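You operate a simulated robot arm through the tools that you are given. There is no shell and no other tool.

Carry out the task below with a simulated robot arm. There is one attempt and no reset: what you move stays moved.

TASK
Push the tube from the purple cradle through the purple band.
Fine: star knob to FREE, slider to 340 mm; knob to HELD again.
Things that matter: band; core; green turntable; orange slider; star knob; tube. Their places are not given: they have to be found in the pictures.

It is judged by the outcome, as a careful person would: the job done as asked, and still so three seconds after it is handed in. It fails if anything else is knocked over, pushed out of place, dropped, spilled or broken.

THE ROBOT
A 7-joint arm with a two-finger gripper, fixed in place. Base frame: the origin is on the floor under the middle of its stand, x ahead of it, y to its left, z up; the work surface is at about z = 800. Lengths are in mm, angles in degrees, forces in N, time in s.
It reaches about 832 mm from its shoulder. Its first joint turns from -143.0 to 143.0 degrees. Payload 1.47 kg.
The TCP is the grasp point between the finger pads, 16 mm short of the fingertips. In the tool frame z runs along the fingers and y along their closing line. The gripper opens to 87 mm; its body begins 55 mm behind the TCP.
Orientation is told as [roll, pitch, yaw] about the base's x, y, z axes, in that order, counted from this pose: with the fingers straight down and closing along the base's y, the tool's x points along the base's -x, its y along +y and its z along -z.

THE INTERFACE
- The arm moves only by the tool drive_tool. Its argument "targets" is a list of rows, each a list of 3 entries, a list of its own where there are three numbers: the gripper command, from -1 (fully open) to 1 (shut), values between in proportion, then the shift along the tool's x, y, z in mm, then the turn, a rotation vector about the tool's x, y, z in degrees. In form: [[claw, [tx, ty, tz], [rx, ry, rz]], ...]. A call has 1 to 20 rows; each row shifts and turns the commanded pose from where the row before left it, along the tool's axes as they then stand. Each row takes 0.2 s and may step no farther than 50 mm and 8.6 degrees from the row before; otherwise, or with a gripper value out of range, the whole call is refused. Where a pose cannot be reached the arm comes as near as it can. A force on the tool above 40 N (or 10 N above the force at the start of the call, whichever is more), or a blocked arm, ends the call early, and 0.2 s more pass. Each finger travels about 45 mm/s and halts on what it meets, pressing with about 28 N; the grip force reading is that of the motor and also rises with nothing between the fingers. The clock runs only during rows and for 0.2 s after the last one: add rows that do not move to give the fingers time. The reply holds the time, the measured pose of the TCP, the force on the tool along the base axes, the opening and the grip force, in the units named above and with some noise, with the torque about the TCP (base axes, N m) and any sound that the robot's microphone picked up.
- Cameras (640 x 400 px; columns grow to the right, rows downward): "scene" is fixed at [66.6, -498, 1371.6]; the picture's right is [0.94, -0.33, 0.00], its down [-0.15, -0.41, -0.90] and it looks along [0.30, 0.85, -0.44] (base axes); focal length 331 px, centre (320, 200). "wrist" rides on the gripper at [73, 12, -90] in the tool frame; the picture's right is [-0.16, 0.99, 0.00], its down [-0.72, -0.12, -0.68] and it looks along [-0.67, -0.11, 0.73] (tool axes); focal length 247 px, centre (320, 200).
- camera(camera): a new picture of that camera. No time passes.
- move_column(by): slides the trunk up (or, below 0, down) by that many mm; the arm rides with it, the base frame stays. It gives what a move gives, with no picture.
- point_at(camera, pixels): for up to 12 pixels [column, row] of the newest picture of that camera ("zoom" is the newest enlarged one), the place [x, y, z] in the base frame of the surface seen there, good to about 2 mm, but the place of the scene camera against the robot may be out by one fixed shift of up to 25 mm in any direction. No time passes.
- enlarge(camera, box): a new picture of the part [left, top, right, bottom] of that camera's present view, enlarged. No time passes.
- close_job(): hands the job in; it is judged then, once.

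Open the gripper and draw the arm clear of the work before you hand the job in, unless the task says otherwise.

The tools are called after "Request:" as name(argument=value, ...) on one line, values as JSON. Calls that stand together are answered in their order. drive_tool: Moves the arm, as the interface text tells. Its arguments: {"type":"object","properties":{"targets":{"type":"array"}},"required":["targets"]} The other tools are called the same way: move_column (by) moves the trunk up or down; camera (camera) takes a picture; point_at (camera, pixels) gives the place of the surface under pixels of a picture; enlarge (camera, box) takes an enlarged picture of a part of a camera's view; close_job () hands the job in.

At the start:

```text
t: 0.0
tool_pos: [265.7, 325.1, 1184.7]
tool_rot: [0.0, 0.0, 0.1]
ft_force: [-0.5, 0.3, 0.6]
moment: [-0.01, 0.02, -0.02]
grip_width: 87.0
finger_force: 0.0
trunk travel left (down, up): [-1026.0, 214.0]
```

scene: 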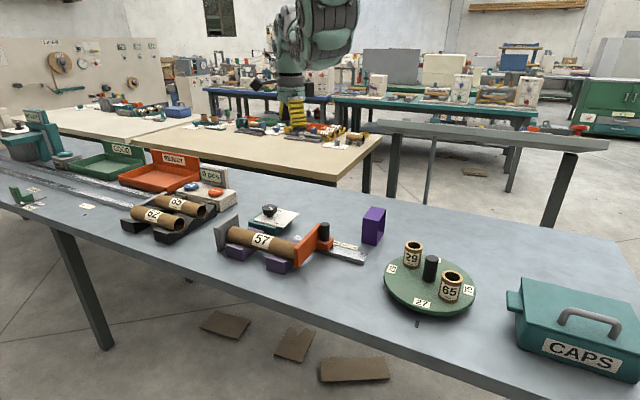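
wrist: 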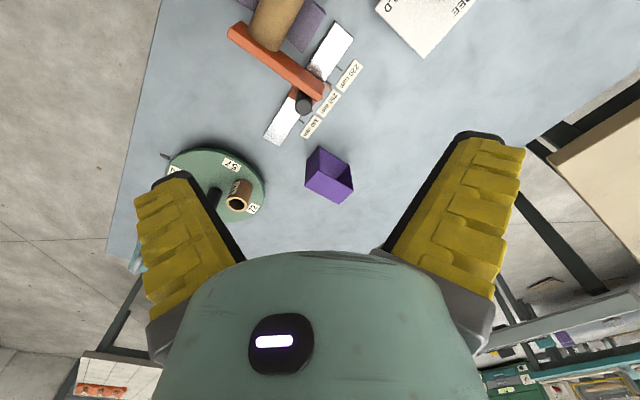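

The scene shows tube 57 on purple cradles around (262,240), an orange slider at (315,240), a purple band at (374,226), and a star knob plate at (270,215). I enlarge these areas to see details.

Request:
enlarge(camera="scene", box=[200, 180, 400, 305])

Request:
enlarge(camera="wrist", box=[140, 0, 480, 212])

Request:
enlarge(camera="scene", box=[360, 200, 640, 375])

```text
3.20 times, centred on (300, 242) of scene
```

zoom: 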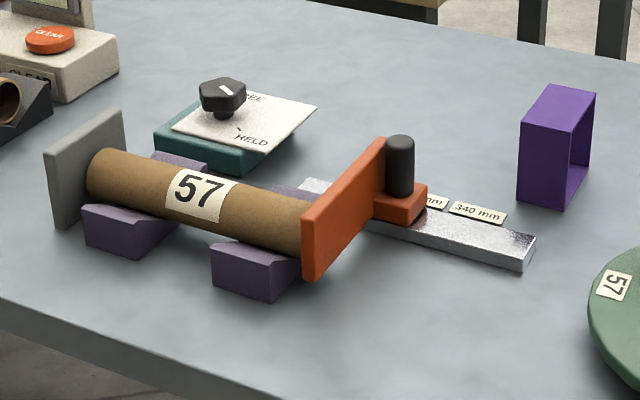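

```text
1.88 times, centred on (310, 106) of wrist
```

zoom: 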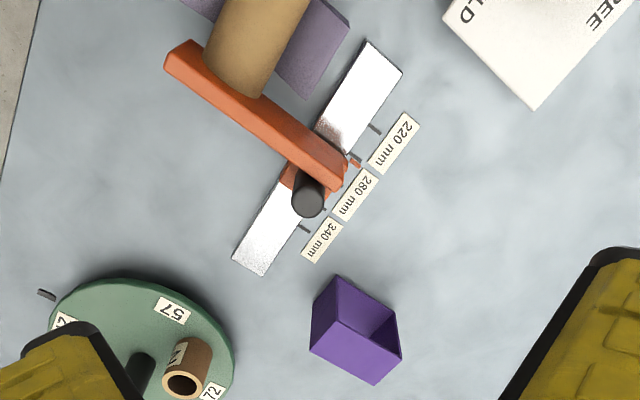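

```text
2.29 times, centred on (500, 288) of scene
```

zoom: 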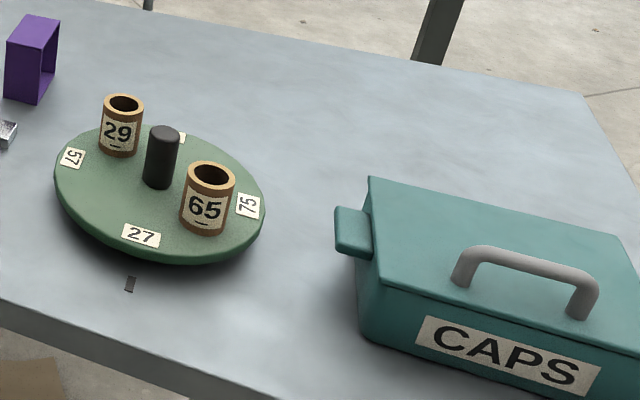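

Now I measure key points from the zoom and the scene picture. First, the newest zoom (scene right part) for the turntable/band, plus scene pixels of the tube, slider, band and knob.

Request:
enlarge(camera="scene", box=[200, 180, 400, 305])

Request:
point_at(camera="zoom", pixels=[[110, 160], [290, 215], [345, 215], [308, 268], [400, 140], [405, 195], [530, 240], [548, 90], [594, 95], [565, 205], [222, 88], [220, 125]])

Request:
point_at(camera="wrist", pixels=[[303, 104], [271, 128], [340, 35], [233, 33], [317, 92], [319, 150], [309, 178], [340, 200], [350, 172], [326, 165], [264, 45], [420, 55]])

```text
3.20 times, centred on (300, 242) of scene
```

zoom: 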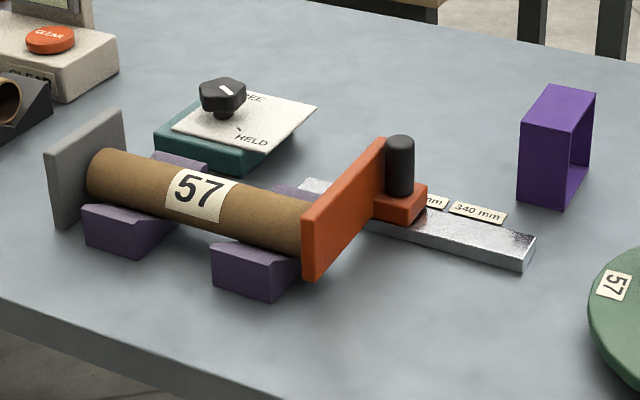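

```text
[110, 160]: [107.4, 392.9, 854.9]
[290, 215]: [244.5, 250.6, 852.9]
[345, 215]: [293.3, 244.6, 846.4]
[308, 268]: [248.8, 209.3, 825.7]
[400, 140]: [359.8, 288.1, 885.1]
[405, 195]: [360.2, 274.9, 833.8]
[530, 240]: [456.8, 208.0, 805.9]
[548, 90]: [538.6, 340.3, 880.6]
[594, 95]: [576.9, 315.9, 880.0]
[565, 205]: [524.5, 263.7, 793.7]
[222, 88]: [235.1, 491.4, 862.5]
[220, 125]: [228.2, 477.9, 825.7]
```

```text
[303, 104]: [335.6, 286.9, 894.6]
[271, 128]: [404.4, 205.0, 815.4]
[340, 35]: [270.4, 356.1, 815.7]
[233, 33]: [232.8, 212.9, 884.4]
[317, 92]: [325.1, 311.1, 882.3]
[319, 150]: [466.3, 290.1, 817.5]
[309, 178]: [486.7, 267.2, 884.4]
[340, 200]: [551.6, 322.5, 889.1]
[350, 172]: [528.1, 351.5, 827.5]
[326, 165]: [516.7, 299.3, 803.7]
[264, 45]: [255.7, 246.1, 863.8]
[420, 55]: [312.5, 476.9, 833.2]
```

The shift between the cameras looks like roughly (+24, 0, −9). I take more points on the wrist picture and scene picture for band, turntable and cores before moving.

Request:
enlarge(camera="wrist", box=[150, 100, 400, 256])

Request:
enlarge(camera="scene", box=[340, 190, 500, 340])

Request:
camera(camera="wrist")

```text
2.56 times, centred on (275, 178) of wrist
```

zoom: 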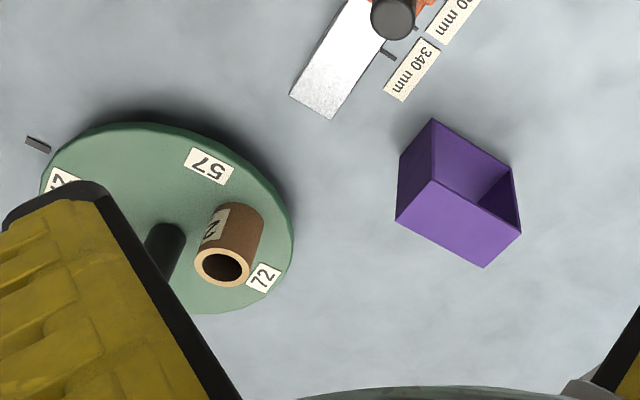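

```text
2.67 times, centred on (420, 265) of scene
```

zoom: 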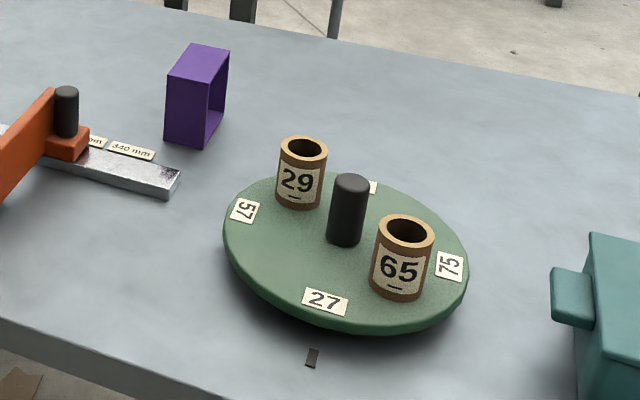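

```text
taken
```

wrist: 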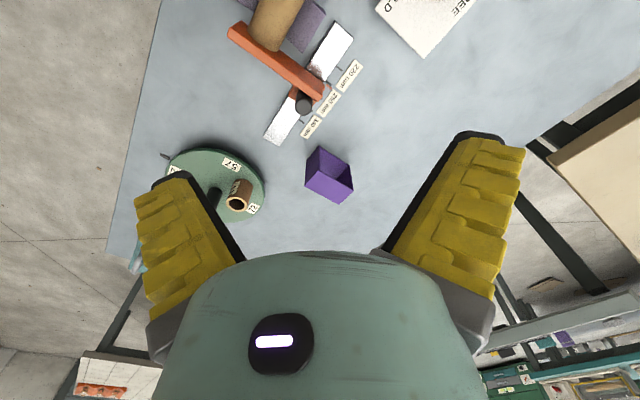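

I measure the band corners on the wrist picture (top face corners near (318,170), (353,190), (305,185), (339,204)), its foot, and turntable items; and on the newest zoom of the scene the band corners, cores and tick.

Request:
point_at(camera="wrist", pixels=[[318.5, 172], [351.5, 190.8], [305.8, 185], [339, 203], [319, 148], [307, 160], [330, 160], [345, 170], [237, 204], [233, 188], [230, 165], [165, 155]])

Request:
point_at(camera="zoom", pixels=[[190, 47], [226, 53], [169, 76], [206, 84], [205, 143], [167, 137], [351, 182], [300, 180], [395, 270], [325, 300], [313, 357], [66, 90]])

```text
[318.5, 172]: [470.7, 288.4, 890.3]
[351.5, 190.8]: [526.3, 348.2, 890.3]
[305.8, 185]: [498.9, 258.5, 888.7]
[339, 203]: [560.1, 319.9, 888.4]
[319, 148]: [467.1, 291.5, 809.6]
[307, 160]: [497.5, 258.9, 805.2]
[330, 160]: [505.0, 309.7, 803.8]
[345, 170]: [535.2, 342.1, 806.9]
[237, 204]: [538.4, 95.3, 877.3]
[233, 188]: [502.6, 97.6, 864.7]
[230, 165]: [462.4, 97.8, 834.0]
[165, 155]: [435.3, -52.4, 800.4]
```

```text
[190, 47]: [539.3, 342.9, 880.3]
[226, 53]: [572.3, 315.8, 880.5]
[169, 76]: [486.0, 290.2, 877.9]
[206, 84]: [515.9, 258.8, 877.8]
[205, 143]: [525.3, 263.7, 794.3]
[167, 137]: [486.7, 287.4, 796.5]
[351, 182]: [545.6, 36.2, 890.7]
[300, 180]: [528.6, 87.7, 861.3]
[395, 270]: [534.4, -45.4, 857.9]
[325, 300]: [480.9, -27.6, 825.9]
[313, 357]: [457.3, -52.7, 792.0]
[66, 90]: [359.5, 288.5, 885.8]
```

The band measures about 41 mm deep, 82 mm wide and 90 mm high, centred near (514,304) with its bore along (0.68,−0.73), parallel to the tube. Next I move the tool high over the knob at about (218,492) to read its dial with the wrist camera.

Request:
drive_tool(targets=[[-1, [17.7, 18.8, 18.5], [0, 0, 0]], [-1, [17.7, 18.8, 18.5], [0, 0, 0]], [-1, [17.7, 18.8, 18.5], [0, 0, 0]], [-1, [17.7, 18.8, 18.5], [0, 0, 0]], [-1, [17.7, 18.8, 18.5], [0, 0, 0]], [-1, [17.7, 18.8, 18.5], [0, 0, 0]], [-1, [17.7, 18.8, 18.5], [0, 0, 0]], [-1, [17.7, 18.8, 18.5], [0, 0, 0]], [-1, [17.7, 18.8, 18.5], [0, 0, 0]], [-1, [17.7, 18.8, 18.5], [0, 0, 0]], [-1, [0, 0, 0], [0, 0, 0]]])

Request:
camera(camera="wrist")

Request:
camera(camera="scene")

```text
t: 2.4
tool_pos: [175.2, 402.4, 1105.1]
tool_rot: [0.0, 0.0, 0.1]
ft_force: [0.0, -0.5, -0.3]
moment: [-0.01, -0.01, 0.0]
grip_width: 87.1
finger_force: 0.1
out of reach, approached as far as the arm can: row 5, 6, 7, 8, 9, 10
trunk travel left (down, up): [-1026.0, 214.0]
```

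```text
taken
```

wrist: 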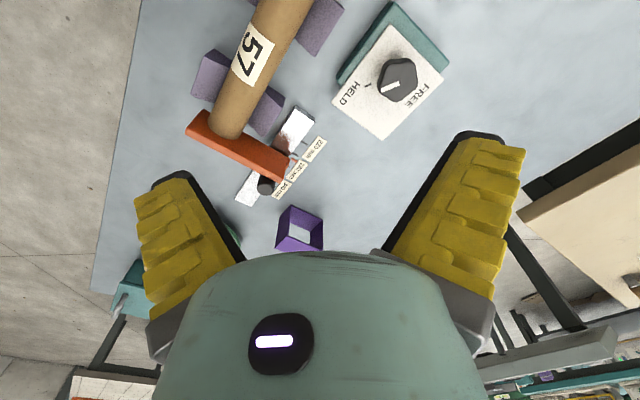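

```text
taken
```

scene: 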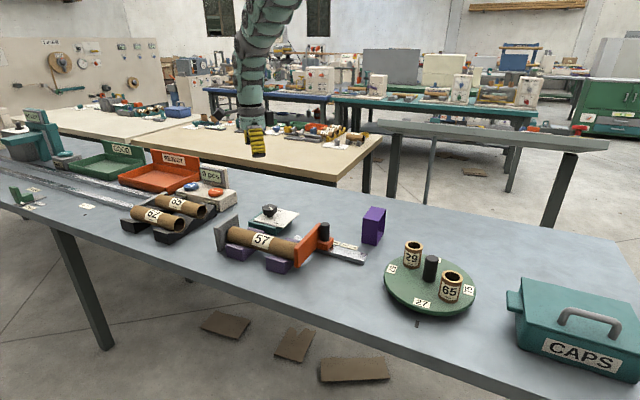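

The arm ran out of reach going lower because the trunk is high. I raise the tool 240 mm in the arm's own frame first, then I will lower the trunk by a similar amount.

Request:
drive_tool(targets=[[-1, [0, 0, -30], [0, 0, 0]], [-1, [0, 0, -30], [0, 0, 0]], [-1, [0, 0, -30], [0, 0, 0]], [-1, [0, 0, -30], [0, 0, 0]], [-1, [0, 0, -30], [0, 0, 0]], [-1, [0, 0, -30], [0, 0, 0]], [-1, [0, 0, -30], [0, 0, 0]], [-1, [0, 0, -30], [0, 0, 0]], [-1, [0, 0, 0], [0, 0, 0]]])

```text
t: 4.4
tool_pos: [176.1, 415.2, 1338.7]
tool_rot: [0.0, 0.0, -0.1]
ft_force: [-0.4, -0.8, 0.0]
moment: [0.0, -0.04, 0.01]
grip_width: 87.0
finger_force: 0.0
out of reach, approached as far as the arm can: row 8
trunk travel left (down, up): [-1026.0, 214.0]
```

The tool is at z 1339, clear of everything. I lower the trunk by 300 mm, which brings it to about z 1039 over the bench.

Request:
move_column(by=-300)

Request:
camera(camera="scene")

Request:
camera(camera="wrist")

```text
t: 7.4
tool_pos: [174.6, 415.9, 1035.2]
tool_rot: [0.0, 0.0, 0.0]
ft_force: [0.4, 0.7, -1.4]
moment: [-0.02, -0.01, 0.02]
grip_width: 87.1
finger_force: 0.0
trunk travel left (down, up): [-726.0, 514.0]
```

```text
taken
```

scene: 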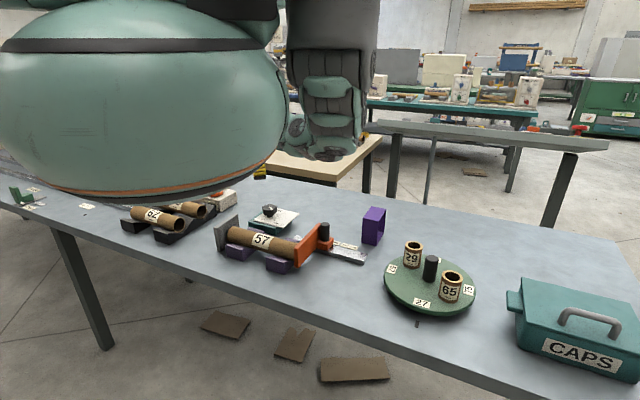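

```text
taken
```

wrist: 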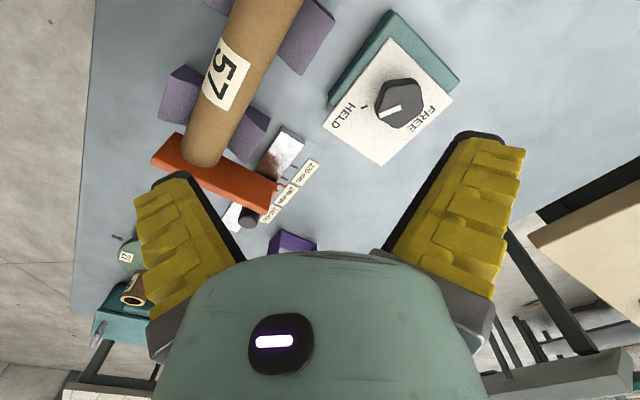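

The dial is visible in the wrist picture at about (400,100), with the pointer seemingly toward the lower left, between HELD and FREE. I enlarge it and the slider scale.

Request:
enlarge(camera="wrist", box=[310, 0, 470, 170])

Request:
point_at(camera="wrist", pixels=[[400, 97], [385, 112], [400, 80], [330, 120], [380, 162], [448, 98], [390, 42], [362, 105], [420, 122], [346, 112], [455, 80], [395, 12]])

Request:
enlarge(camera="wrist", box=[140, 100, 340, 240])

```text
2.35 times, centred on (390, 85) of wrist
```

zoom: 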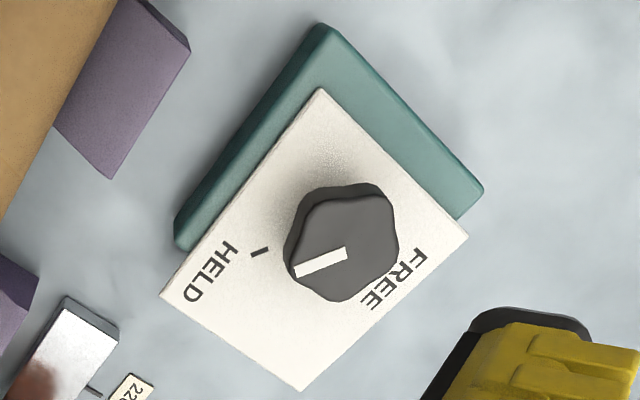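

```text
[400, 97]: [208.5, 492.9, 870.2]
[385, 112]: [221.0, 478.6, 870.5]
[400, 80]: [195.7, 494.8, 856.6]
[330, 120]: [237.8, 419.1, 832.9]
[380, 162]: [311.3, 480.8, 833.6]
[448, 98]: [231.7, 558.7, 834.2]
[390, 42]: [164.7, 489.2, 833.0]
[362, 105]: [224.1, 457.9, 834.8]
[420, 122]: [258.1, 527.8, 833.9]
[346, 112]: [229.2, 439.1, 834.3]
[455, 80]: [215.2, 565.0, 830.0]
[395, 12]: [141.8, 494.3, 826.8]
```

```text
2.86 times, centred on (240, 170) of wrist
```

zoom: 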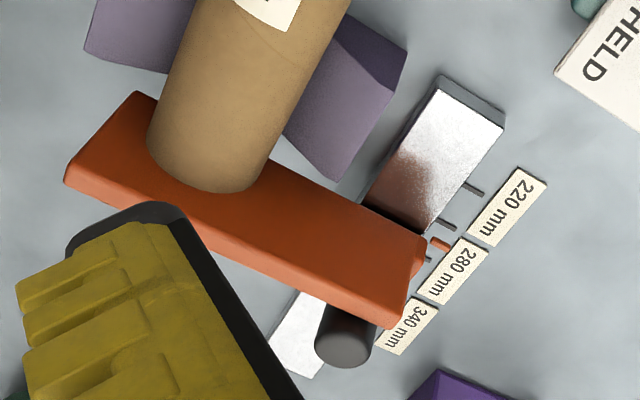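

The knob's pointer faces the HELD tick, and the orange pointer tab sits near the scale ticks. I measure the slider's scale ticks, pointer, handle and plate on this zoom.

Request:
point_at(camera="zoom", pixels=[[475, 190], [446, 225], [438, 243], [429, 259], [508, 205], [453, 270], [408, 327], [343, 352], [75, 180], [395, 322], [150, 145], [245, 190]])

Request:
enlarge(camera="wrist", box=[350, 60, 450, 140])

```text
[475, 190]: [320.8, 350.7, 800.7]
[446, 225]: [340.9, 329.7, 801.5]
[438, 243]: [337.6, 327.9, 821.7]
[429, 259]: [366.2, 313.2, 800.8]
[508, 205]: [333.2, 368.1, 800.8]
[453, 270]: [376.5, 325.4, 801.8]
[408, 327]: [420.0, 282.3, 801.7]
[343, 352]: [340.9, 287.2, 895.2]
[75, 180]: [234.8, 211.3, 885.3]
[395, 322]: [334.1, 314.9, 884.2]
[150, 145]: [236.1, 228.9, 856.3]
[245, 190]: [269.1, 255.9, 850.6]
```

```text
5.00 times, centred on (400, 100) of wrist
```

zoom: 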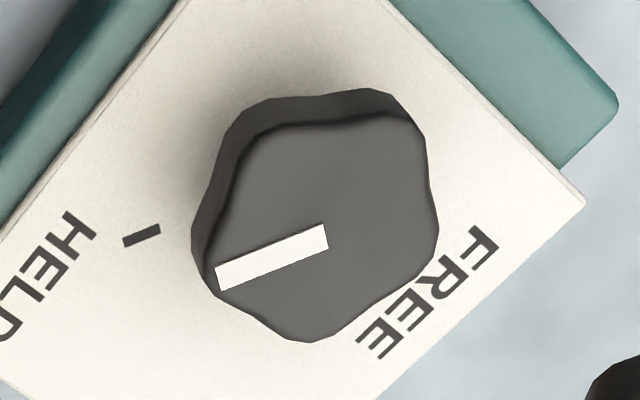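

I measure the knob's centre, pointer ends, rim, and the HELD tick on this enlarged picture.

Request:
point_at(camera="zoom", pixels=[[328, 236], [219, 276], [150, 233], [127, 241], [230, 180], [290, 125], [390, 118], [432, 230], [380, 305], [305, 338], [430, 293], [360, 125]])

Request:
enlarge(camera="scene", box=[240, 195, 310, 240])

```text
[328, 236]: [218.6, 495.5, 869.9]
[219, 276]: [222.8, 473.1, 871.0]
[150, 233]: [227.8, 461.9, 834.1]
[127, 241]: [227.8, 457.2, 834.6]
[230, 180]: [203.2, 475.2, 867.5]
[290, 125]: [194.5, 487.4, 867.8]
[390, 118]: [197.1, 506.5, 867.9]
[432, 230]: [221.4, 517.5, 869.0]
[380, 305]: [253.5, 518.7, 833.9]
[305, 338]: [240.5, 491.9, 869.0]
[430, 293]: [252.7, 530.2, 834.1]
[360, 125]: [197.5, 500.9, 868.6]
```

```text
8.89 times, centred on (275, 218) of scene
```

zoom: 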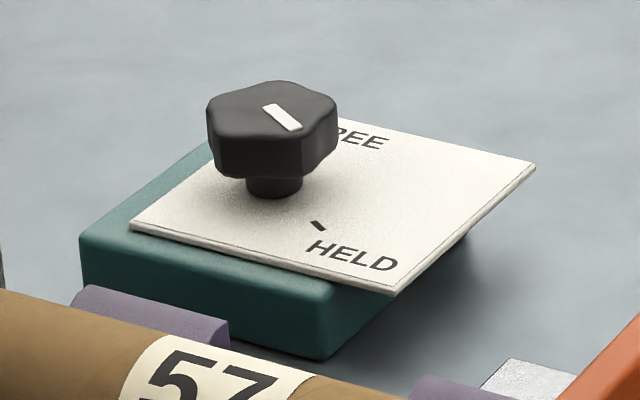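

The knob centre is about (218,495) with top z 870 and radius ~23; the pointer is at about −78° (HELD tick), while FREE lies near +45°. I move over the knob at z≈960 and turn the tool to yaw −45 to view it from another side.

Request:
drive_tool(targets=[[-1, [-8.7, 15.8, 15], [0, 0, 0]], [-1, [-8.7, 15.8, 15], [0, 0, 0]], [-1, [-8.7, 15.8, 15], [0, 0, 0]], [-1, [-8.7, 15.8, 15], [0, 0, 0]], [-1, [-8.6, 15.8, 15], [0, 0, 0]], [-1, [0, 0, 0], [0, 0, 7.5]], [-1, [0, 0, 0], [0, 0, 7.5]], [-1, [0, 0, 0], [0, 0, 7.5]], [-1, [0, 0, 0], [0, 0, 7.5]], [-1, [0, 0, 0], [0, 0, 7.5]], [-1, [0, 0, 0], [0, 0, 7.5]], [-1, [0, 0, 0], [0, 0, 0]]])

Request:
camera(camera="wrist")

Request:
camera(camera="scene")

```text
t: 10.0
tool_pos: [219.8, 488.5, 963.3]
tool_rot: [0.0, 0.0, -44.9]
ft_force: [-0.5, 0.3, 0.0]
moment: [-0.02, -0.02, 0.0]
grip_width: 87.1
finger_force: 0.1
out of reach, approached as far as the arm can: row 5
trunk travel left (down, up): [-726.0, 514.0]
```

```text
taken
```

wrist: 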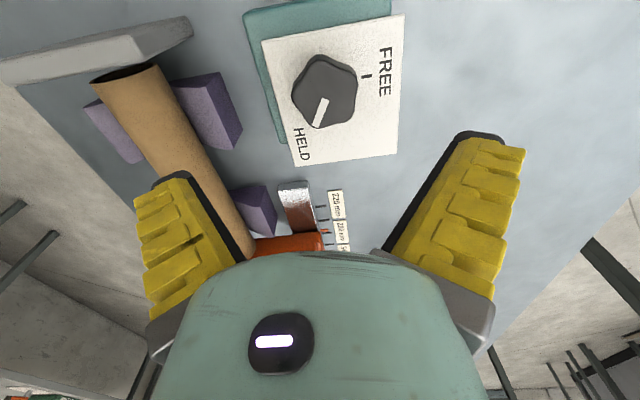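

```text
taken
```

scene: 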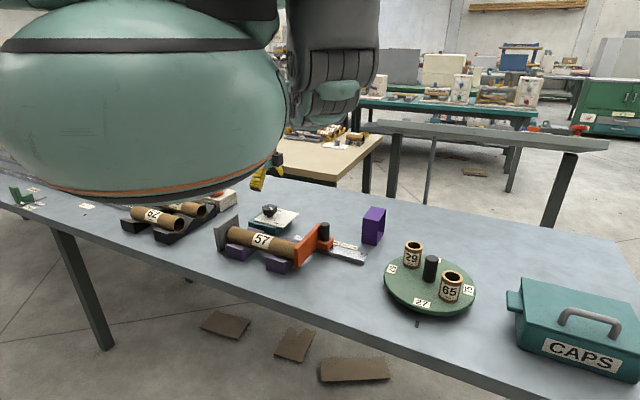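

The wrist picture now shows the FREE tick at (366,76) and the pointer at the HELD side. Reach is limited from this trunk height, so I check the table's near edge against the robot body before lowering further, and I measure the dial again.

Request:
enlarge(camera="wrist", box=[240, 0, 420, 170])

Request:
point_at(camera="wrist", pixels=[[371, 76], [361, 76], [323, 103], [316, 122], [302, 130], [325, 90], [105, 75], [140, 68], [60, 70], [175, 25], [322, 205], [328, 231]])

Request:
point_at(camera="scene", pixels=[[20, 205], [60, 222], [110, 240], [200, 270], [300, 305], [420, 345], [120, 190], [200, 190], [30, 150], [250, 150]])

```text
2.35 times, centred on (330, 85) of wrist
```

zoom: 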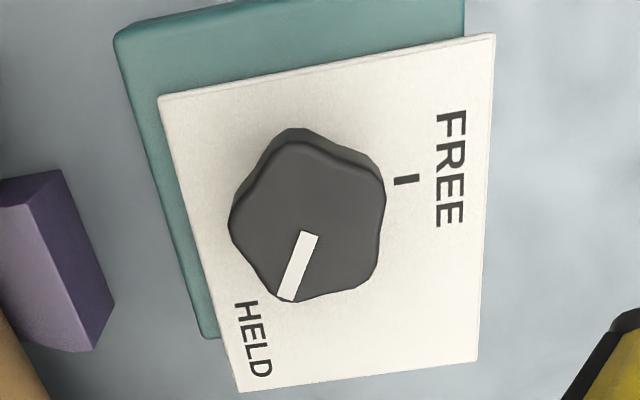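

```text
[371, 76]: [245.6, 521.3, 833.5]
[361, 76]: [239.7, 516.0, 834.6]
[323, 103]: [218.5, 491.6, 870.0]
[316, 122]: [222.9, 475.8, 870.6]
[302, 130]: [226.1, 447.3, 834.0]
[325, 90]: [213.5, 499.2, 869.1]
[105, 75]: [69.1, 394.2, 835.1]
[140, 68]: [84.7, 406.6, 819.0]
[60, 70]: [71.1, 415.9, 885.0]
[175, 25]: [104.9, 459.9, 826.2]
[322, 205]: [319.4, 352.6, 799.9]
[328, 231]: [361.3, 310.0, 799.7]
```

```text
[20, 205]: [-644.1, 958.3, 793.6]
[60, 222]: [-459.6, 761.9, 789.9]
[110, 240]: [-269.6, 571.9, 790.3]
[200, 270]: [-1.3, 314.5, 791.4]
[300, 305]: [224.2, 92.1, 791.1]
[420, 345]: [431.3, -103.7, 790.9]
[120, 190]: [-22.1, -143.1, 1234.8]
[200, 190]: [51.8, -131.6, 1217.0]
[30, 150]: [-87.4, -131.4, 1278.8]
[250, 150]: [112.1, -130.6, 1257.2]
```

FREE tick is at about +44°, HELD at −75°, so the knob turns +120° counter‑clockwise. The robot's body (radius ~170) clears the table edge (~212 away), so I raise the tool to then lower the trunk further.

Request:
drive_tool(targets=[[-1, [0, 0, -30], [0, 0, 0]], [-1, [0, 0, -30], [0, 0, 0]], [-1, [0, 0, -30], [0, 0, 0]], [-1, [0, 0, -30], [0, 0, 0]], [-1, [0, 0, -30], [0, 0, 0]], [-1, [0, 0, -30], [0, 0, 0]], [-1, [0, 0, 0], [0, 0, 0]]])

```text
t: 11.6
tool_pos: [218.6, 488.4, 1142.9]
tool_rot: [0.1, 0.0, -45.1]
ft_force: [-0.3, -0.5, 0.5]
moment: [0.02, 0.0, 0.0]
grip_width: 86.9
finger_force: 0.1
trunk travel left (down, up): [-726.0, 514.0]
```

The tool is at z 1143 with no limit hit. I lower the trunk by 180 mm, bringing the tool to about z 963.

Request:
move_column(by=-180)

Request:
camera(camera="scene")

Request:
camera(camera="wrist")

```text
t: 13.6
tool_pos: [218.7, 488.1, 963.3]
tool_rot: [-0.1, 0.1, -45.0]
ft_force: [-0.6, 0.1, -0.3]
moment: [0.02, -0.02, 0.0]
grip_width: 86.9
finger_force: 0.0
trunk travel left (down, up): [-546.0, 694.0]
```

```text
taken
```

scene: 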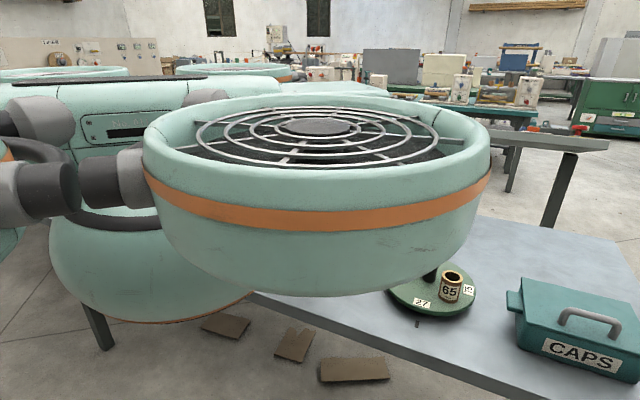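

```text
taken
```

wrist: 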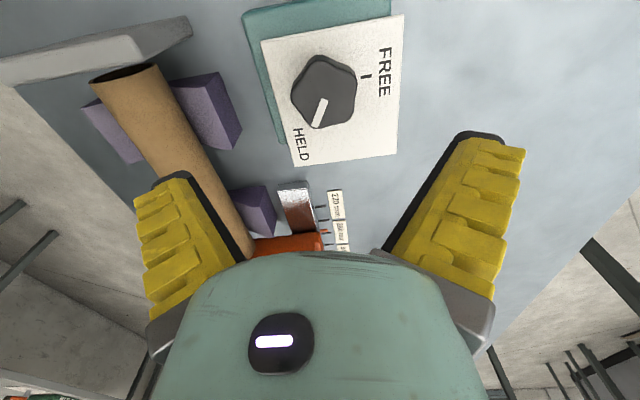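

The robot's disc now blocks the scene camera, so I measure where it is to make sure it stays well above the bench.

Request:
point_at(camera="scene", pixels=[[310, 285], [470, 230], [160, 170], [315, 125], [485, 150], [150, 310], [200, 290], [60, 250]])

```text
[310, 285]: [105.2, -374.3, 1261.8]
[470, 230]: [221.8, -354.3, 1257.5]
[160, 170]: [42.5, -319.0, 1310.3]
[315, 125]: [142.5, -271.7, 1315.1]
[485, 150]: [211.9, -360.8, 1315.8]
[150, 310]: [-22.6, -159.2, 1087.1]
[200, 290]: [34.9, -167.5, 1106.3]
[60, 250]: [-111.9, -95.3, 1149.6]
```

The disc is at z≥1250, well above the bench, so the arm is safe. I measure the five lobes of the knob on the current wrist picture to fix its centre.

Request:
enlarge(camera="wrist", box=[270, 40, 380, 140])

Request:
point_at(camera="wrist", pixels=[[316.8, 62.5], [353.5, 81], [350, 118], [316, 125], [295.5, 95], [325, 95]])

```text
4.00 times, centred on (325, 90) of wrist
```

zoom: 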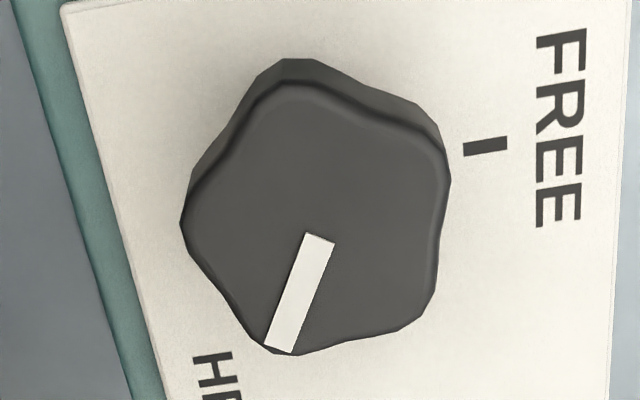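

```text
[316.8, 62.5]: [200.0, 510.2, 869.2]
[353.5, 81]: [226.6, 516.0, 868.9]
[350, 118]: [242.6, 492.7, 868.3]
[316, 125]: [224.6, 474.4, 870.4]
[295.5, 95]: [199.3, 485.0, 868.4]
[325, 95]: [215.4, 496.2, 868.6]
```

Knob centre is (218.6, 495.7) with lobes at −75, −3, 69, 141 and −147°. I centre the tool over it at yaw −57 and do a dry +120° turn at this height to check the wrist range.

Request:
drive_tool(targets=[[-1, [5.4, 5.4, 0], [0, 0, 6]], [-1, [0, 0, 0], [0, 0, 6]], [-1, [0, 0, 0], [0, 0, -8]], [-1, [0, 0, 0], [0, 0, -8]], [-1, [0, 0, 0], [0, 0, -8]], [-1, [0, 0, 0], [0, 0, -8]], [-1, [0, 0, 0], [0, 0, -8]], [-1, [0, 0, 0], [0, 0, -8]], [-1, [0, 0, 0], [0, 0, -8]], [-1, [0, 0, 0], [0, 0, -8]], [-1, [0, 0, 0], [0, 0, -8]], [-1, [0, 0, 0], [0, 0, -8]], [-1, [0, 0, 0], [0, 0, -8]], [-1, [0, 0, 0], [0, 0, -8]], [-1, [0, 0, 0], [0, 0, -8]], [-1, [0, 0, 0], [0, 0, -8]], [-1, [0, 0, 0], [0, 0, -8]], [-1, [0, 0, 0], [0, 0, 0]]])

```text
t: 17.4
tool_pos: [218.8, 495.1, 961.3]
tool_rot: [0.0, 0.0, 63.0]
ft_force: [-0.3, 0.4, -0.5]
moment: [-0.03, 0.01, -0.01]
grip_width: 87.0
finger_force: 0.1
trunk travel left (down, up): [-546.0, 694.0]
```

The whole turn is reachable. I turn back to yaw −57 and descend toward the knob to z≈900 first.

Request:
drive_tool(targets=[[-1, [0, 0, 0], [0, 0, 8]], [-1, [0, 0, 0], [0, 0, 8]], [-1, [0, 0, 0], [0, 0, 8]], [-1, [0, 0, 0], [0, 0, 8]], [-1, [0, 0, 0], [0, 0, 8]], [-1, [0, 0, 0], [0, 0, 8]], [-1, [0, 0, 0], [0, 0, 8]], [-1, [0, 0, 0], [0, 0, 8]], [-1, [0, 0, 0], [0, 0, 8]], [-1, [0, 0, 0], [0, 0, 8]], [-1, [0, 0, 0], [0, 0, 8]], [-1, [0, 0, 0], [0, 0, 8]], [-1, [0, 0, 0], [0, 0, 8]], [-1, [0, 0, 0], [0, 0, 8]], [-1, [0, 0, 0], [0, 0, 8]], [-1, [0, 0, 20], [0, 0, 0]], [-1, [0, 0, 20], [0, 0, 0]], [-1, [0, 0, 20], [0, 0, 0]], [-1, [0, 0, 0], [0, 0, 0]]])

Request:
camera(camera="wrist")

```text
t: 21.4
tool_pos: [219.4, 497.9, 901.1]
tool_rot: [0.0, 0.0, -56.9]
ft_force: [-0.7, -0.6, 0.2]
moment: [0.0, 0.03, 0.02]
grip_width: 86.9
finger_force: 0.2
trunk travel left (down, up): [-546.0, 694.0]
```

```text
taken
```

wrist: 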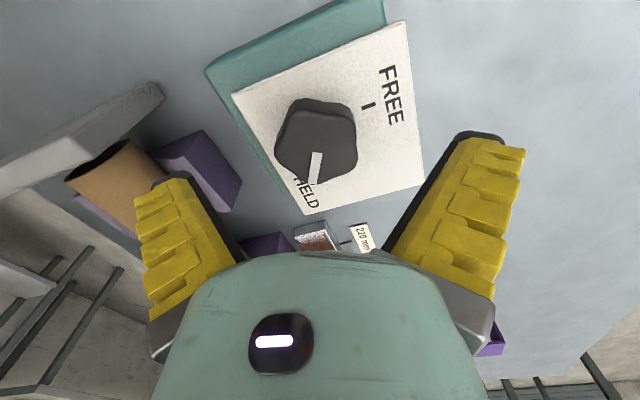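

The knob is centred between the fingers, at (317,140). I descend 39 mm so the pads straddle it, with a small centring correction.

Request:
drive_tool(targets=[[-1, [-1, -1.3, 13], [0, 0, 0]], [-1, [0, 0, 13], [0, 0, 0]], [-1, [0, 0, 13], [0, 0, 0]], [-1, [0, 0, 0], [0, 0, 0]]])

Request:
camera(camera="wrist")

```text
t: 22.4
tool_pos: [218.6, 494.6, 863.3]
tool_rot: [0.0, -0.1, -57.1]
ft_force: [-0.2, -0.2, 0.0]
moment: [0.02, 0.02, 0.01]
grip_width: 87.0
finger_force: 0.0
trunk travel left (down, up): [-546.0, 694.0]
```

```text
taken
```

wrist: 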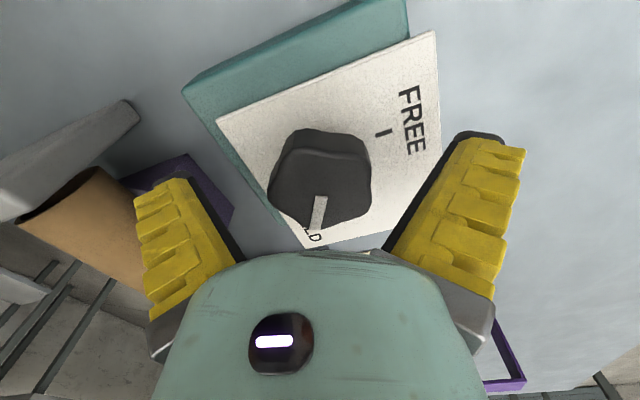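

The pads straddle the knob. I close the fingers on it and hold still for a second.

Request:
drive_tool(targets=[[0.2, [0, 0, 0], [0, 0, 0]], [1, [0, 0, 0], [0, 0, 0]], [1, [0, 0, 0], [0, 0, 0]], [1, [0, 0, 0], [0, 0, 0]], [1, [0, 0, 0], [0, 0, 0]]])

Request:
camera(camera="wrist")

```text
t: 23.6
tool_pos: [219.0, 496.1, 864.2]
tool_rot: [0.1, 0.0, -57.1]
ft_force: [2.0, -1.3, 2.7]
moment: [-0.03, -0.05, 0.02]
grip_width: 42.1
finger_force: 30.1
trunk travel left (down, up): [-546.0, 694.0]
```

```text
taken
```

wrist: 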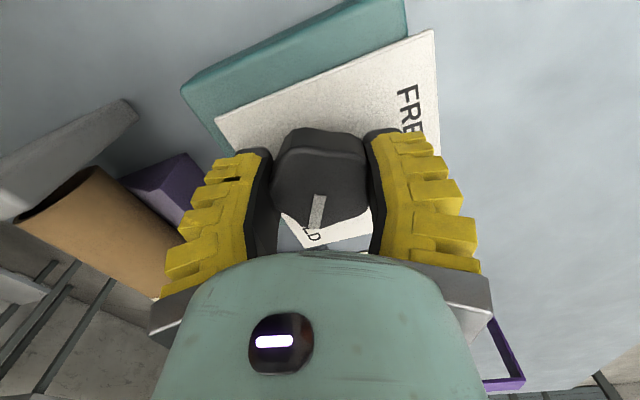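

The knob is gripped at 42 mm with 30 N. I turn counter‑clockwise 24° first and check that the knob follows.

Request:
drive_tool(targets=[[1, [0, 0, 0], [0, 0, -6]], [1, [0, 0, 0], [0, 0, -6]], [1, [0, 0, 0], [0, 0, -6]], [1, [0, 0, 0], [0, 0, -6]], [1, [0, 0, 0], [0, 0, 0]]])

Request:
camera(camera="wrist")

```text
t: 24.8
tool_pos: [218.5, 495.2, 864.2]
tool_rot: [0.1, 0.0, -32.9]
ft_force: [2.5, -2.0, 7.9]
moment: [0.17, 0.06, -0.01]
grip_width: 41.2
finger_force: 30.2
trunk travel left (down, up): [-546.0, 694.0]
```

```text
taken
```

wrist: 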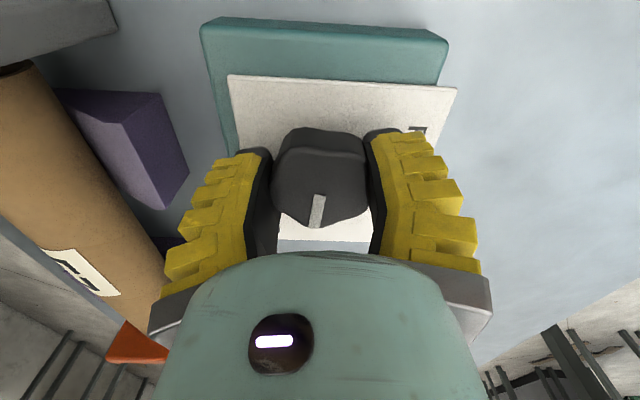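

The knob follows the fingers: the pointer stays at (318,212) relative to the gripper. I continue 96° more to reach FREE.

Request:
drive_tool(targets=[[1, [0, 0, 0], [0, 0, -6]], [1, [0, 0, 0], [0, 0, -6]], [1, [0, 0, 0], [0, 0, -6]], [1, [0, 0, 0], [0, 0, -6]], [1, [0, 0, 0], [0, 0, -6]], [1, [0, 0, 0], [0, 0, -6]], [1, [0, 0, 0], [0, 0, -6]], [1, [0, 0, 0], [0, 0, -6]], [1, [0, 0, 0], [0, 0, -6]], [1, [0, 0, 0], [0, 0, -6]], [1, [0, 0, 0], [0, 0, 0]]])

Request:
camera(camera="wrist")

```text
t: 27.2
tool_pos: [219.6, 495.4, 863.7]
tool_rot: [0.1, 0.0, 27.2]
ft_force: [1.4, 2.8, -3.0]
moment: [0.15, -0.08, 0.02]
grip_width: 41.3
finger_force: 30.0
trunk travel left (down, up): [-546.0, 694.0]
```

```text
taken
```

wrist: 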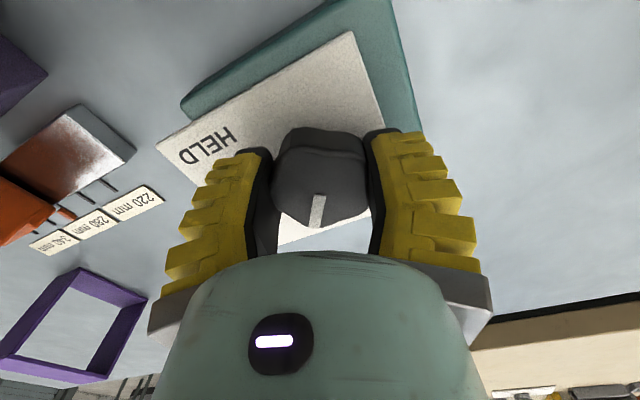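

The tool is at yaw 27, so the pointer is near +9° and still following. I turn the last 36° to FREE.

Request:
drive_tool(targets=[[1, [0, 0, 0], [0, 0, -6]], [1, [0, 0, 0], [0, 0, -6]], [1, [0, 0, 0], [0, 0, -6]], [1, [0, 0, 0], [0, 0, -6]], [1, [0, 0, 0], [0, 0, -6]], [1, [0, 0, 0], [0, 0, -6]], [1, [0, 0, 0], [0, 0, 0]]])

Request:
camera(camera="wrist")

```text
t: 28.8
tool_pos: [220.0, 493.8, 863.5]
tool_rot: [0.0, -0.1, 63.1]
ft_force: [2.4, 3.0, 1.6]
moment: [-0.07, 0.08, -0.46]
grip_width: 41.0
finger_force: 30.3
trunk travel left (down, up): [-546.0, 694.0]
```

```text
taken
```

wrist: 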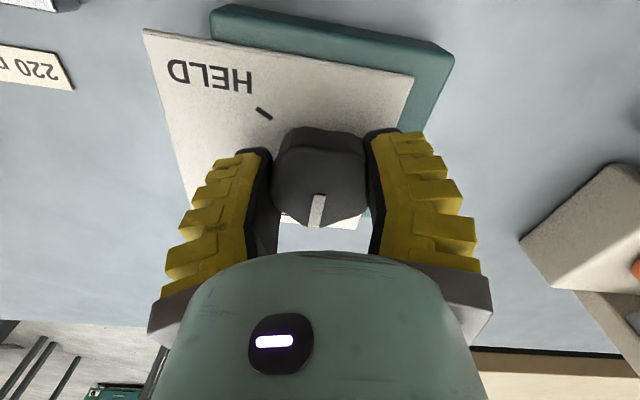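

Yaw 63 reached with a torque of −0.46 N·m, suggesting the knob is at its stop. I open the fingers and rise 80 mm to check the pointer.

Request:
drive_tool(targets=[[-1, [0, 0, 0], [0, 0, 0]], [-1, [0, 0, 0], [0, 0, 0]], [-1, [0, 0, 0], [0, 0, 0]], [-1, [0, 0, -20], [0, 0, 0]], [-1, [0, 0, -20], [0, 0, 0]], [-1, [0, 0, -20], [0, 0, 0]], [-1, [0, 0, -20], [0, 0, 0]], [-1, [0, 0, 0], [0, 0, 0]]])

Request:
camera(camera="wrist")

Request:
enlarge(camera="wrist", box=[180, 0, 440, 165])

```text
t: 30.6
tool_pos: [218.1, 493.0, 944.8]
tool_rot: [-0.2, -0.1, 63.1]
ft_force: [-0.2, -0.9, -0.5]
moment: [0.0, -0.01, 0.0]
grip_width: 87.0
finger_force: 0.1
trunk travel left (down, up): [-546.0, 694.0]
```

```text
taken
```

wrist: 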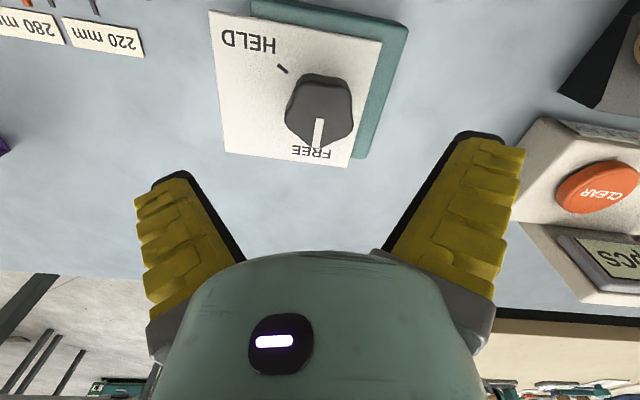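

```text
2.42 times, centred on (310, 82) of wrist
```

zoom: 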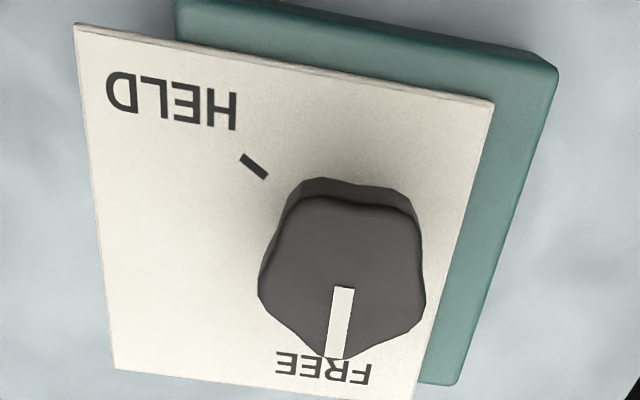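

The pointer now sits on FREE. I turn the tool back to yaw −45 and then travel at z≈945 toward the slider's black handle at (341,287).

Request:
drive_tool(targets=[[-1, [0, 0, -2], [0, 0, 8]], [-1, [0, 0, -2], [0, 0, 8]], [-1, [0, 0, -2], [0, 0, 8]], [-1, [0, 0, -2], [0, 0, 8]], [-1, [0, 0, -2], [0, 0, 8]], [-1, [0, 0, -2], [0, 0, 8]], [-1, [0, 0, -2], [0, 0, 8]], [-1, [0, 0, -2], [0, 0, 8]], [-1, [0, 0, -2], [0, 0, 8]], [-1, [0, 0, -2], [0, 0, 8]], [-1, [0, 0, -2], [0, 0, 8]], [-1, [0, 0, -2], [0, 0, 8]], [-1, [0, 0, -2], [0, 0, 8]], [-1, [0, 0, 0], [0, 0, 4]], [-1, [0, 0, 0], [0, 0, 0]]])

Request:
drive_tool(targets=[[-1, [-29, -7.3, 0], [0, 0, 0]], [-1, [-29, -7.3, 0], [0, 0, 0]], [-1, [-29, -7.3, 0], [0, 0, 0]], [-1, [-29, -7.3, 0], [0, 0, 0]], [-1, [-29, -7.3, 0], [0, 0, 0]], [-1, [-29, -7.3, 0], [0, 0, 0]], [-1, [0, 0, 0], [0, 0, 0]]])

Request:
camera(camera="wrist")

```text
t: 33.8
tool_pos: [218.1, 494.6, 969.4]
tool_rot: [0.0, 0.0, -45.0]
ft_force: [-0.8, 0.8, -1.2]
moment: [-0.01, 0.02, -0.02]
grip_width: 86.9
finger_force: 0.0
trunk travel left (down, up): [-546.0, 694.0]
```

```text
t: 35.4
tool_pos: [253.1, 435.7, 969.2]
tool_rot: [0.0, 0.0, -44.9]
ft_force: [-0.8, 0.7, -0.3]
moment: [-0.01, -0.02, 0.02]
grip_width: 86.9
finger_force: 0.0
out of reach, approached as far as the arm can: row 3, 4, 5, 6
trunk travel left (down, up): [-546.0, 694.0]
```

```text
taken
```

wrist: 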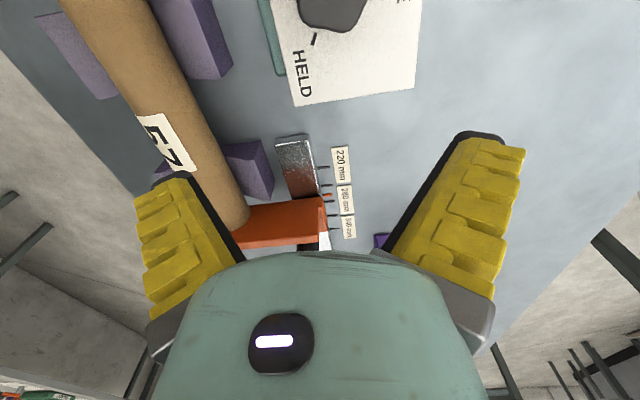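

The arm hit an inner limit at radius ~504 with the trunk this low. I raise the trunk by 160 mm, then come down and across to the handle.

Request:
move_column(by=160)

Request:
drive_tool(targets=[[-1, [0, 0, 25], [0, 0, 0]], [-1, [0, 0, 25], [0, 0, 0]], [-1, [0, 0, 25], [0, 0, 0]], [-1, [0, 0, 25], [0, 0, 0]], [-1, [0, 0, 25], [0, 0, 0]], [-1, [0, 0, 25], [0, 0, 0]], [-1, [-28, -7.3, 0], [0, 0, 0]], [-1, [-28, -7.3, 0], [0, 0, 0]], [-1, [-28, -7.3, 0], [0, 0, 0]], [-1, [0, 0, 0], [0, 0, 0]]])

Request:
camera(camera="wrist")

Request:
camera(camera="scene")

```text
t: 37.2
tool_pos: [251.8, 435.4, 1127.9]
tool_rot: [0.0, 0.1, -44.9]
ft_force: [0.7, 0.7, -0.3]
moment: [0.0, 0.03, 0.01]
grip_width: 87.1
finger_force: 0.1
trunk travel left (down, up): [-706.0, 534.0]
```

```text
t: 39.4
tool_pos: [255.1, 437.9, 1077.0]
tool_rot: [-0.1, -0.1, -45.1]
ft_force: [0.0, -0.1, 0.5]
moment: [0.01, -0.02, 0.0]
grip_width: 87.3
finger_force: 0.1
out of reach, approached as far as the arm can: row 2, 3, 4, 5, 7, 8, 9
trunk travel left (down, up): [-706.0, 534.0]
```

```text
taken
```

wrist: 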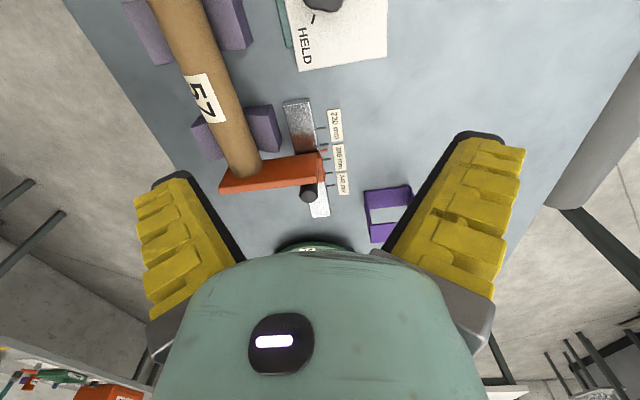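

```text
taken
```

scene: 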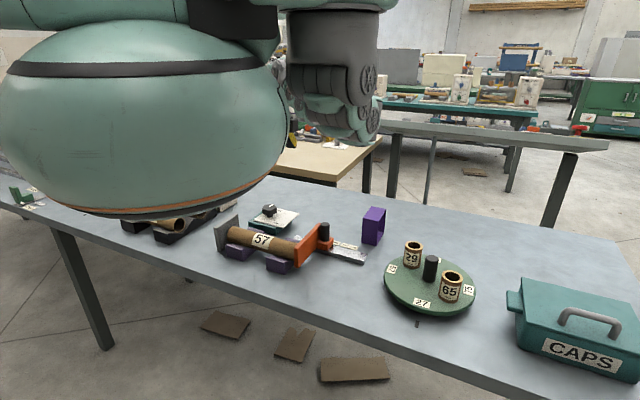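

The arm stays stuck near z 1077 although the target should be inside its range, so a joint limit is likely tied to this yaw. I check where the visible arm links are to understand its posture.

Request:
point_at(camera="scene", pixels=[[335, 40], [330, 90], [368, 90], [375, 30], [292, 135], [150, 150], [300, 60], [345, 135], [270, 30], [100, 25], [50, 10], [200, 10]])

```text
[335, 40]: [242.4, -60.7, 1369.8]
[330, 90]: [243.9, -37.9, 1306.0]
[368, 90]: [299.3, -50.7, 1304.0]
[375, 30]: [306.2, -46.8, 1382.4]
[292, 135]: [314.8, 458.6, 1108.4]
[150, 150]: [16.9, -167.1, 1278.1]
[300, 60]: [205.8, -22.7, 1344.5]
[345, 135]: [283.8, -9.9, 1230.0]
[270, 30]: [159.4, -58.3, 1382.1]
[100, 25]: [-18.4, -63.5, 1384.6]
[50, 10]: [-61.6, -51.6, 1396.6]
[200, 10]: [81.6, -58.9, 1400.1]
```

The elbow sits out at (270,−20,1300), so the stuck joint is probably set by the yaw. I rotate back to yaw 0 and move toward the handle at safe height, like the start posture.

Request:
drive_tool(targets=[[-1, [0, 0, 0], [0, 0, -7.5]], [-1, [0, 0, 0], [0, 0, -7.5]], [-1, [0, 0, 0], [0, 0, -7.5]], [-1, [0, 0, 0], [0, 0, -7.5]], [-1, [0, 0, 0], [0, 0, -7.5]], [-1, [0, 0, 0], [0, 0, -7.5]], [-1, [-10, -20, 10], [0, 0, 0]], [-1, [-10, -20, 10], [0, 0, 0]], [-1, [-10, -20, 10], [0, 0, 0]], [-1, [-10, -20, 10], [0, 0, 0]], [-1, [-10, -20, 10], [0, 0, 0]], [-1, [-10, -20, 10], [0, 0, 0]], [-1, [-10, -20, 10], [0, 0, 0]], [-1, [0, 0, 0], [0, 0, 0]]])

Request:
camera(camera="wrist")

Request:
camera(camera="scene")

```text
t: 42.4
tool_pos: [256.8, 438.5, 1076.8]
tool_rot: [0.0, 0.0, 0.1]
ft_force: [-0.6, 0.4, 0.5]
moment: [0.04, 0.0, 0.02]
grip_width: 86.8
finger_force: 0.1
out of reach, approached as far as the arm can: row 7, 8, 9, 10, 11, 12, 13
trunk travel left (down, up): [-706.0, 534.0]
```

```text
taken
```

wrist: 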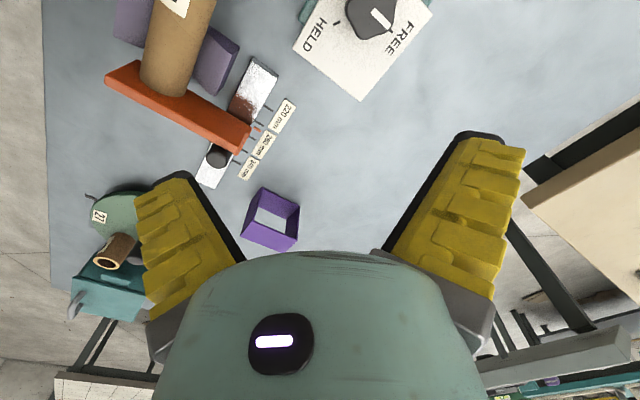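

```text
taken
```

scene: 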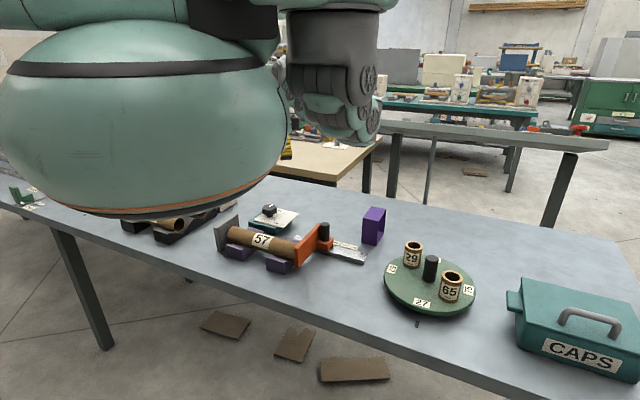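

Rotation did not help, but single rows sometimes succeed, so step size may matter. I try smaller steps in the same direction (toward +x, −y, and down).

Request:
drive_tool(targets=[[-1, [0, 0, 6], [0, 0, 0]], [-1, [0, 0, 6], [0, 0, 0]], [-1, [0, 0, 6], [0, 0, 0]], [-1, [0, 0, 6], [0, 0, 0]], [-1, [0, -6, 0], [0, 0, 0]], [-1, [0, -6, 0], [0, 0, 0]], [-1, [0, -6, 0], [0, 0, 0]], [-1, [-6, 0, 0], [0, 0, 0]], [-1, [-6, 0, 0], [0, 0, 0]], [-1, [-6, 0, 0], [0, 0, 0]], [-1, [0, 0, 0], [0, 0, 0]]])

```text
t: 44.8
tool_pos: [275.3, 434.6, 1049.7]
tool_rot: [0.0, 0.1, 0.0]
ft_force: [-0.7, -0.7, 0.0]
moment: [0.01, 0.0, 0.0]
grip_width: 86.8
finger_force: 0.1
out of reach, approached as far as the arm can: row 5, 6, 7
trunk travel left (down, up): [-706.0, 534.0]
```

Down and +x work now; only −y is blocked at this relative height. I go lower (to z≈960, still above all objects) and then try −y again.

Request:
drive_tool(targets=[[-1, [0, 0, 10], [0, 0, 0]], [-1, [0, 0, 10], [0, 0, 0]], [-1, [0, 0, 10], [0, 0, 0]], [-1, [0, 0, 10], [0, 0, 0]], [-1, [0, 0, 10], [0, 0, 0]], [-1, [0, 0, 10], [0, 0, 0]], [-1, [0, 0, 10], [0, 0, 0]], [-1, [0, 0, 10], [0, 0, 0]], [-1, [0, -10, 0], [0, 0, 0]], [-1, [0, -10, 0], [0, 0, 0]], [-1, [0, -10, 0], [0, 0, 0]], [-1, [0, -10, 0], [0, 0, 0]], [-1, [0, -10, 0], [0, 0, 0]], [-1, [0, 0, 0], [0, 0, 0]]])

```text
t: 47.8
tool_pos: [273.9, 384.7, 968.6]
tool_rot: [0.0, 0.0, 0.2]
ft_force: [-0.6, -0.3, 1.1]
moment: [0.01, 0.01, 0.0]
grip_width: 86.9
finger_force: 0.0
trunk travel left (down, up): [-706.0, 534.0]
```

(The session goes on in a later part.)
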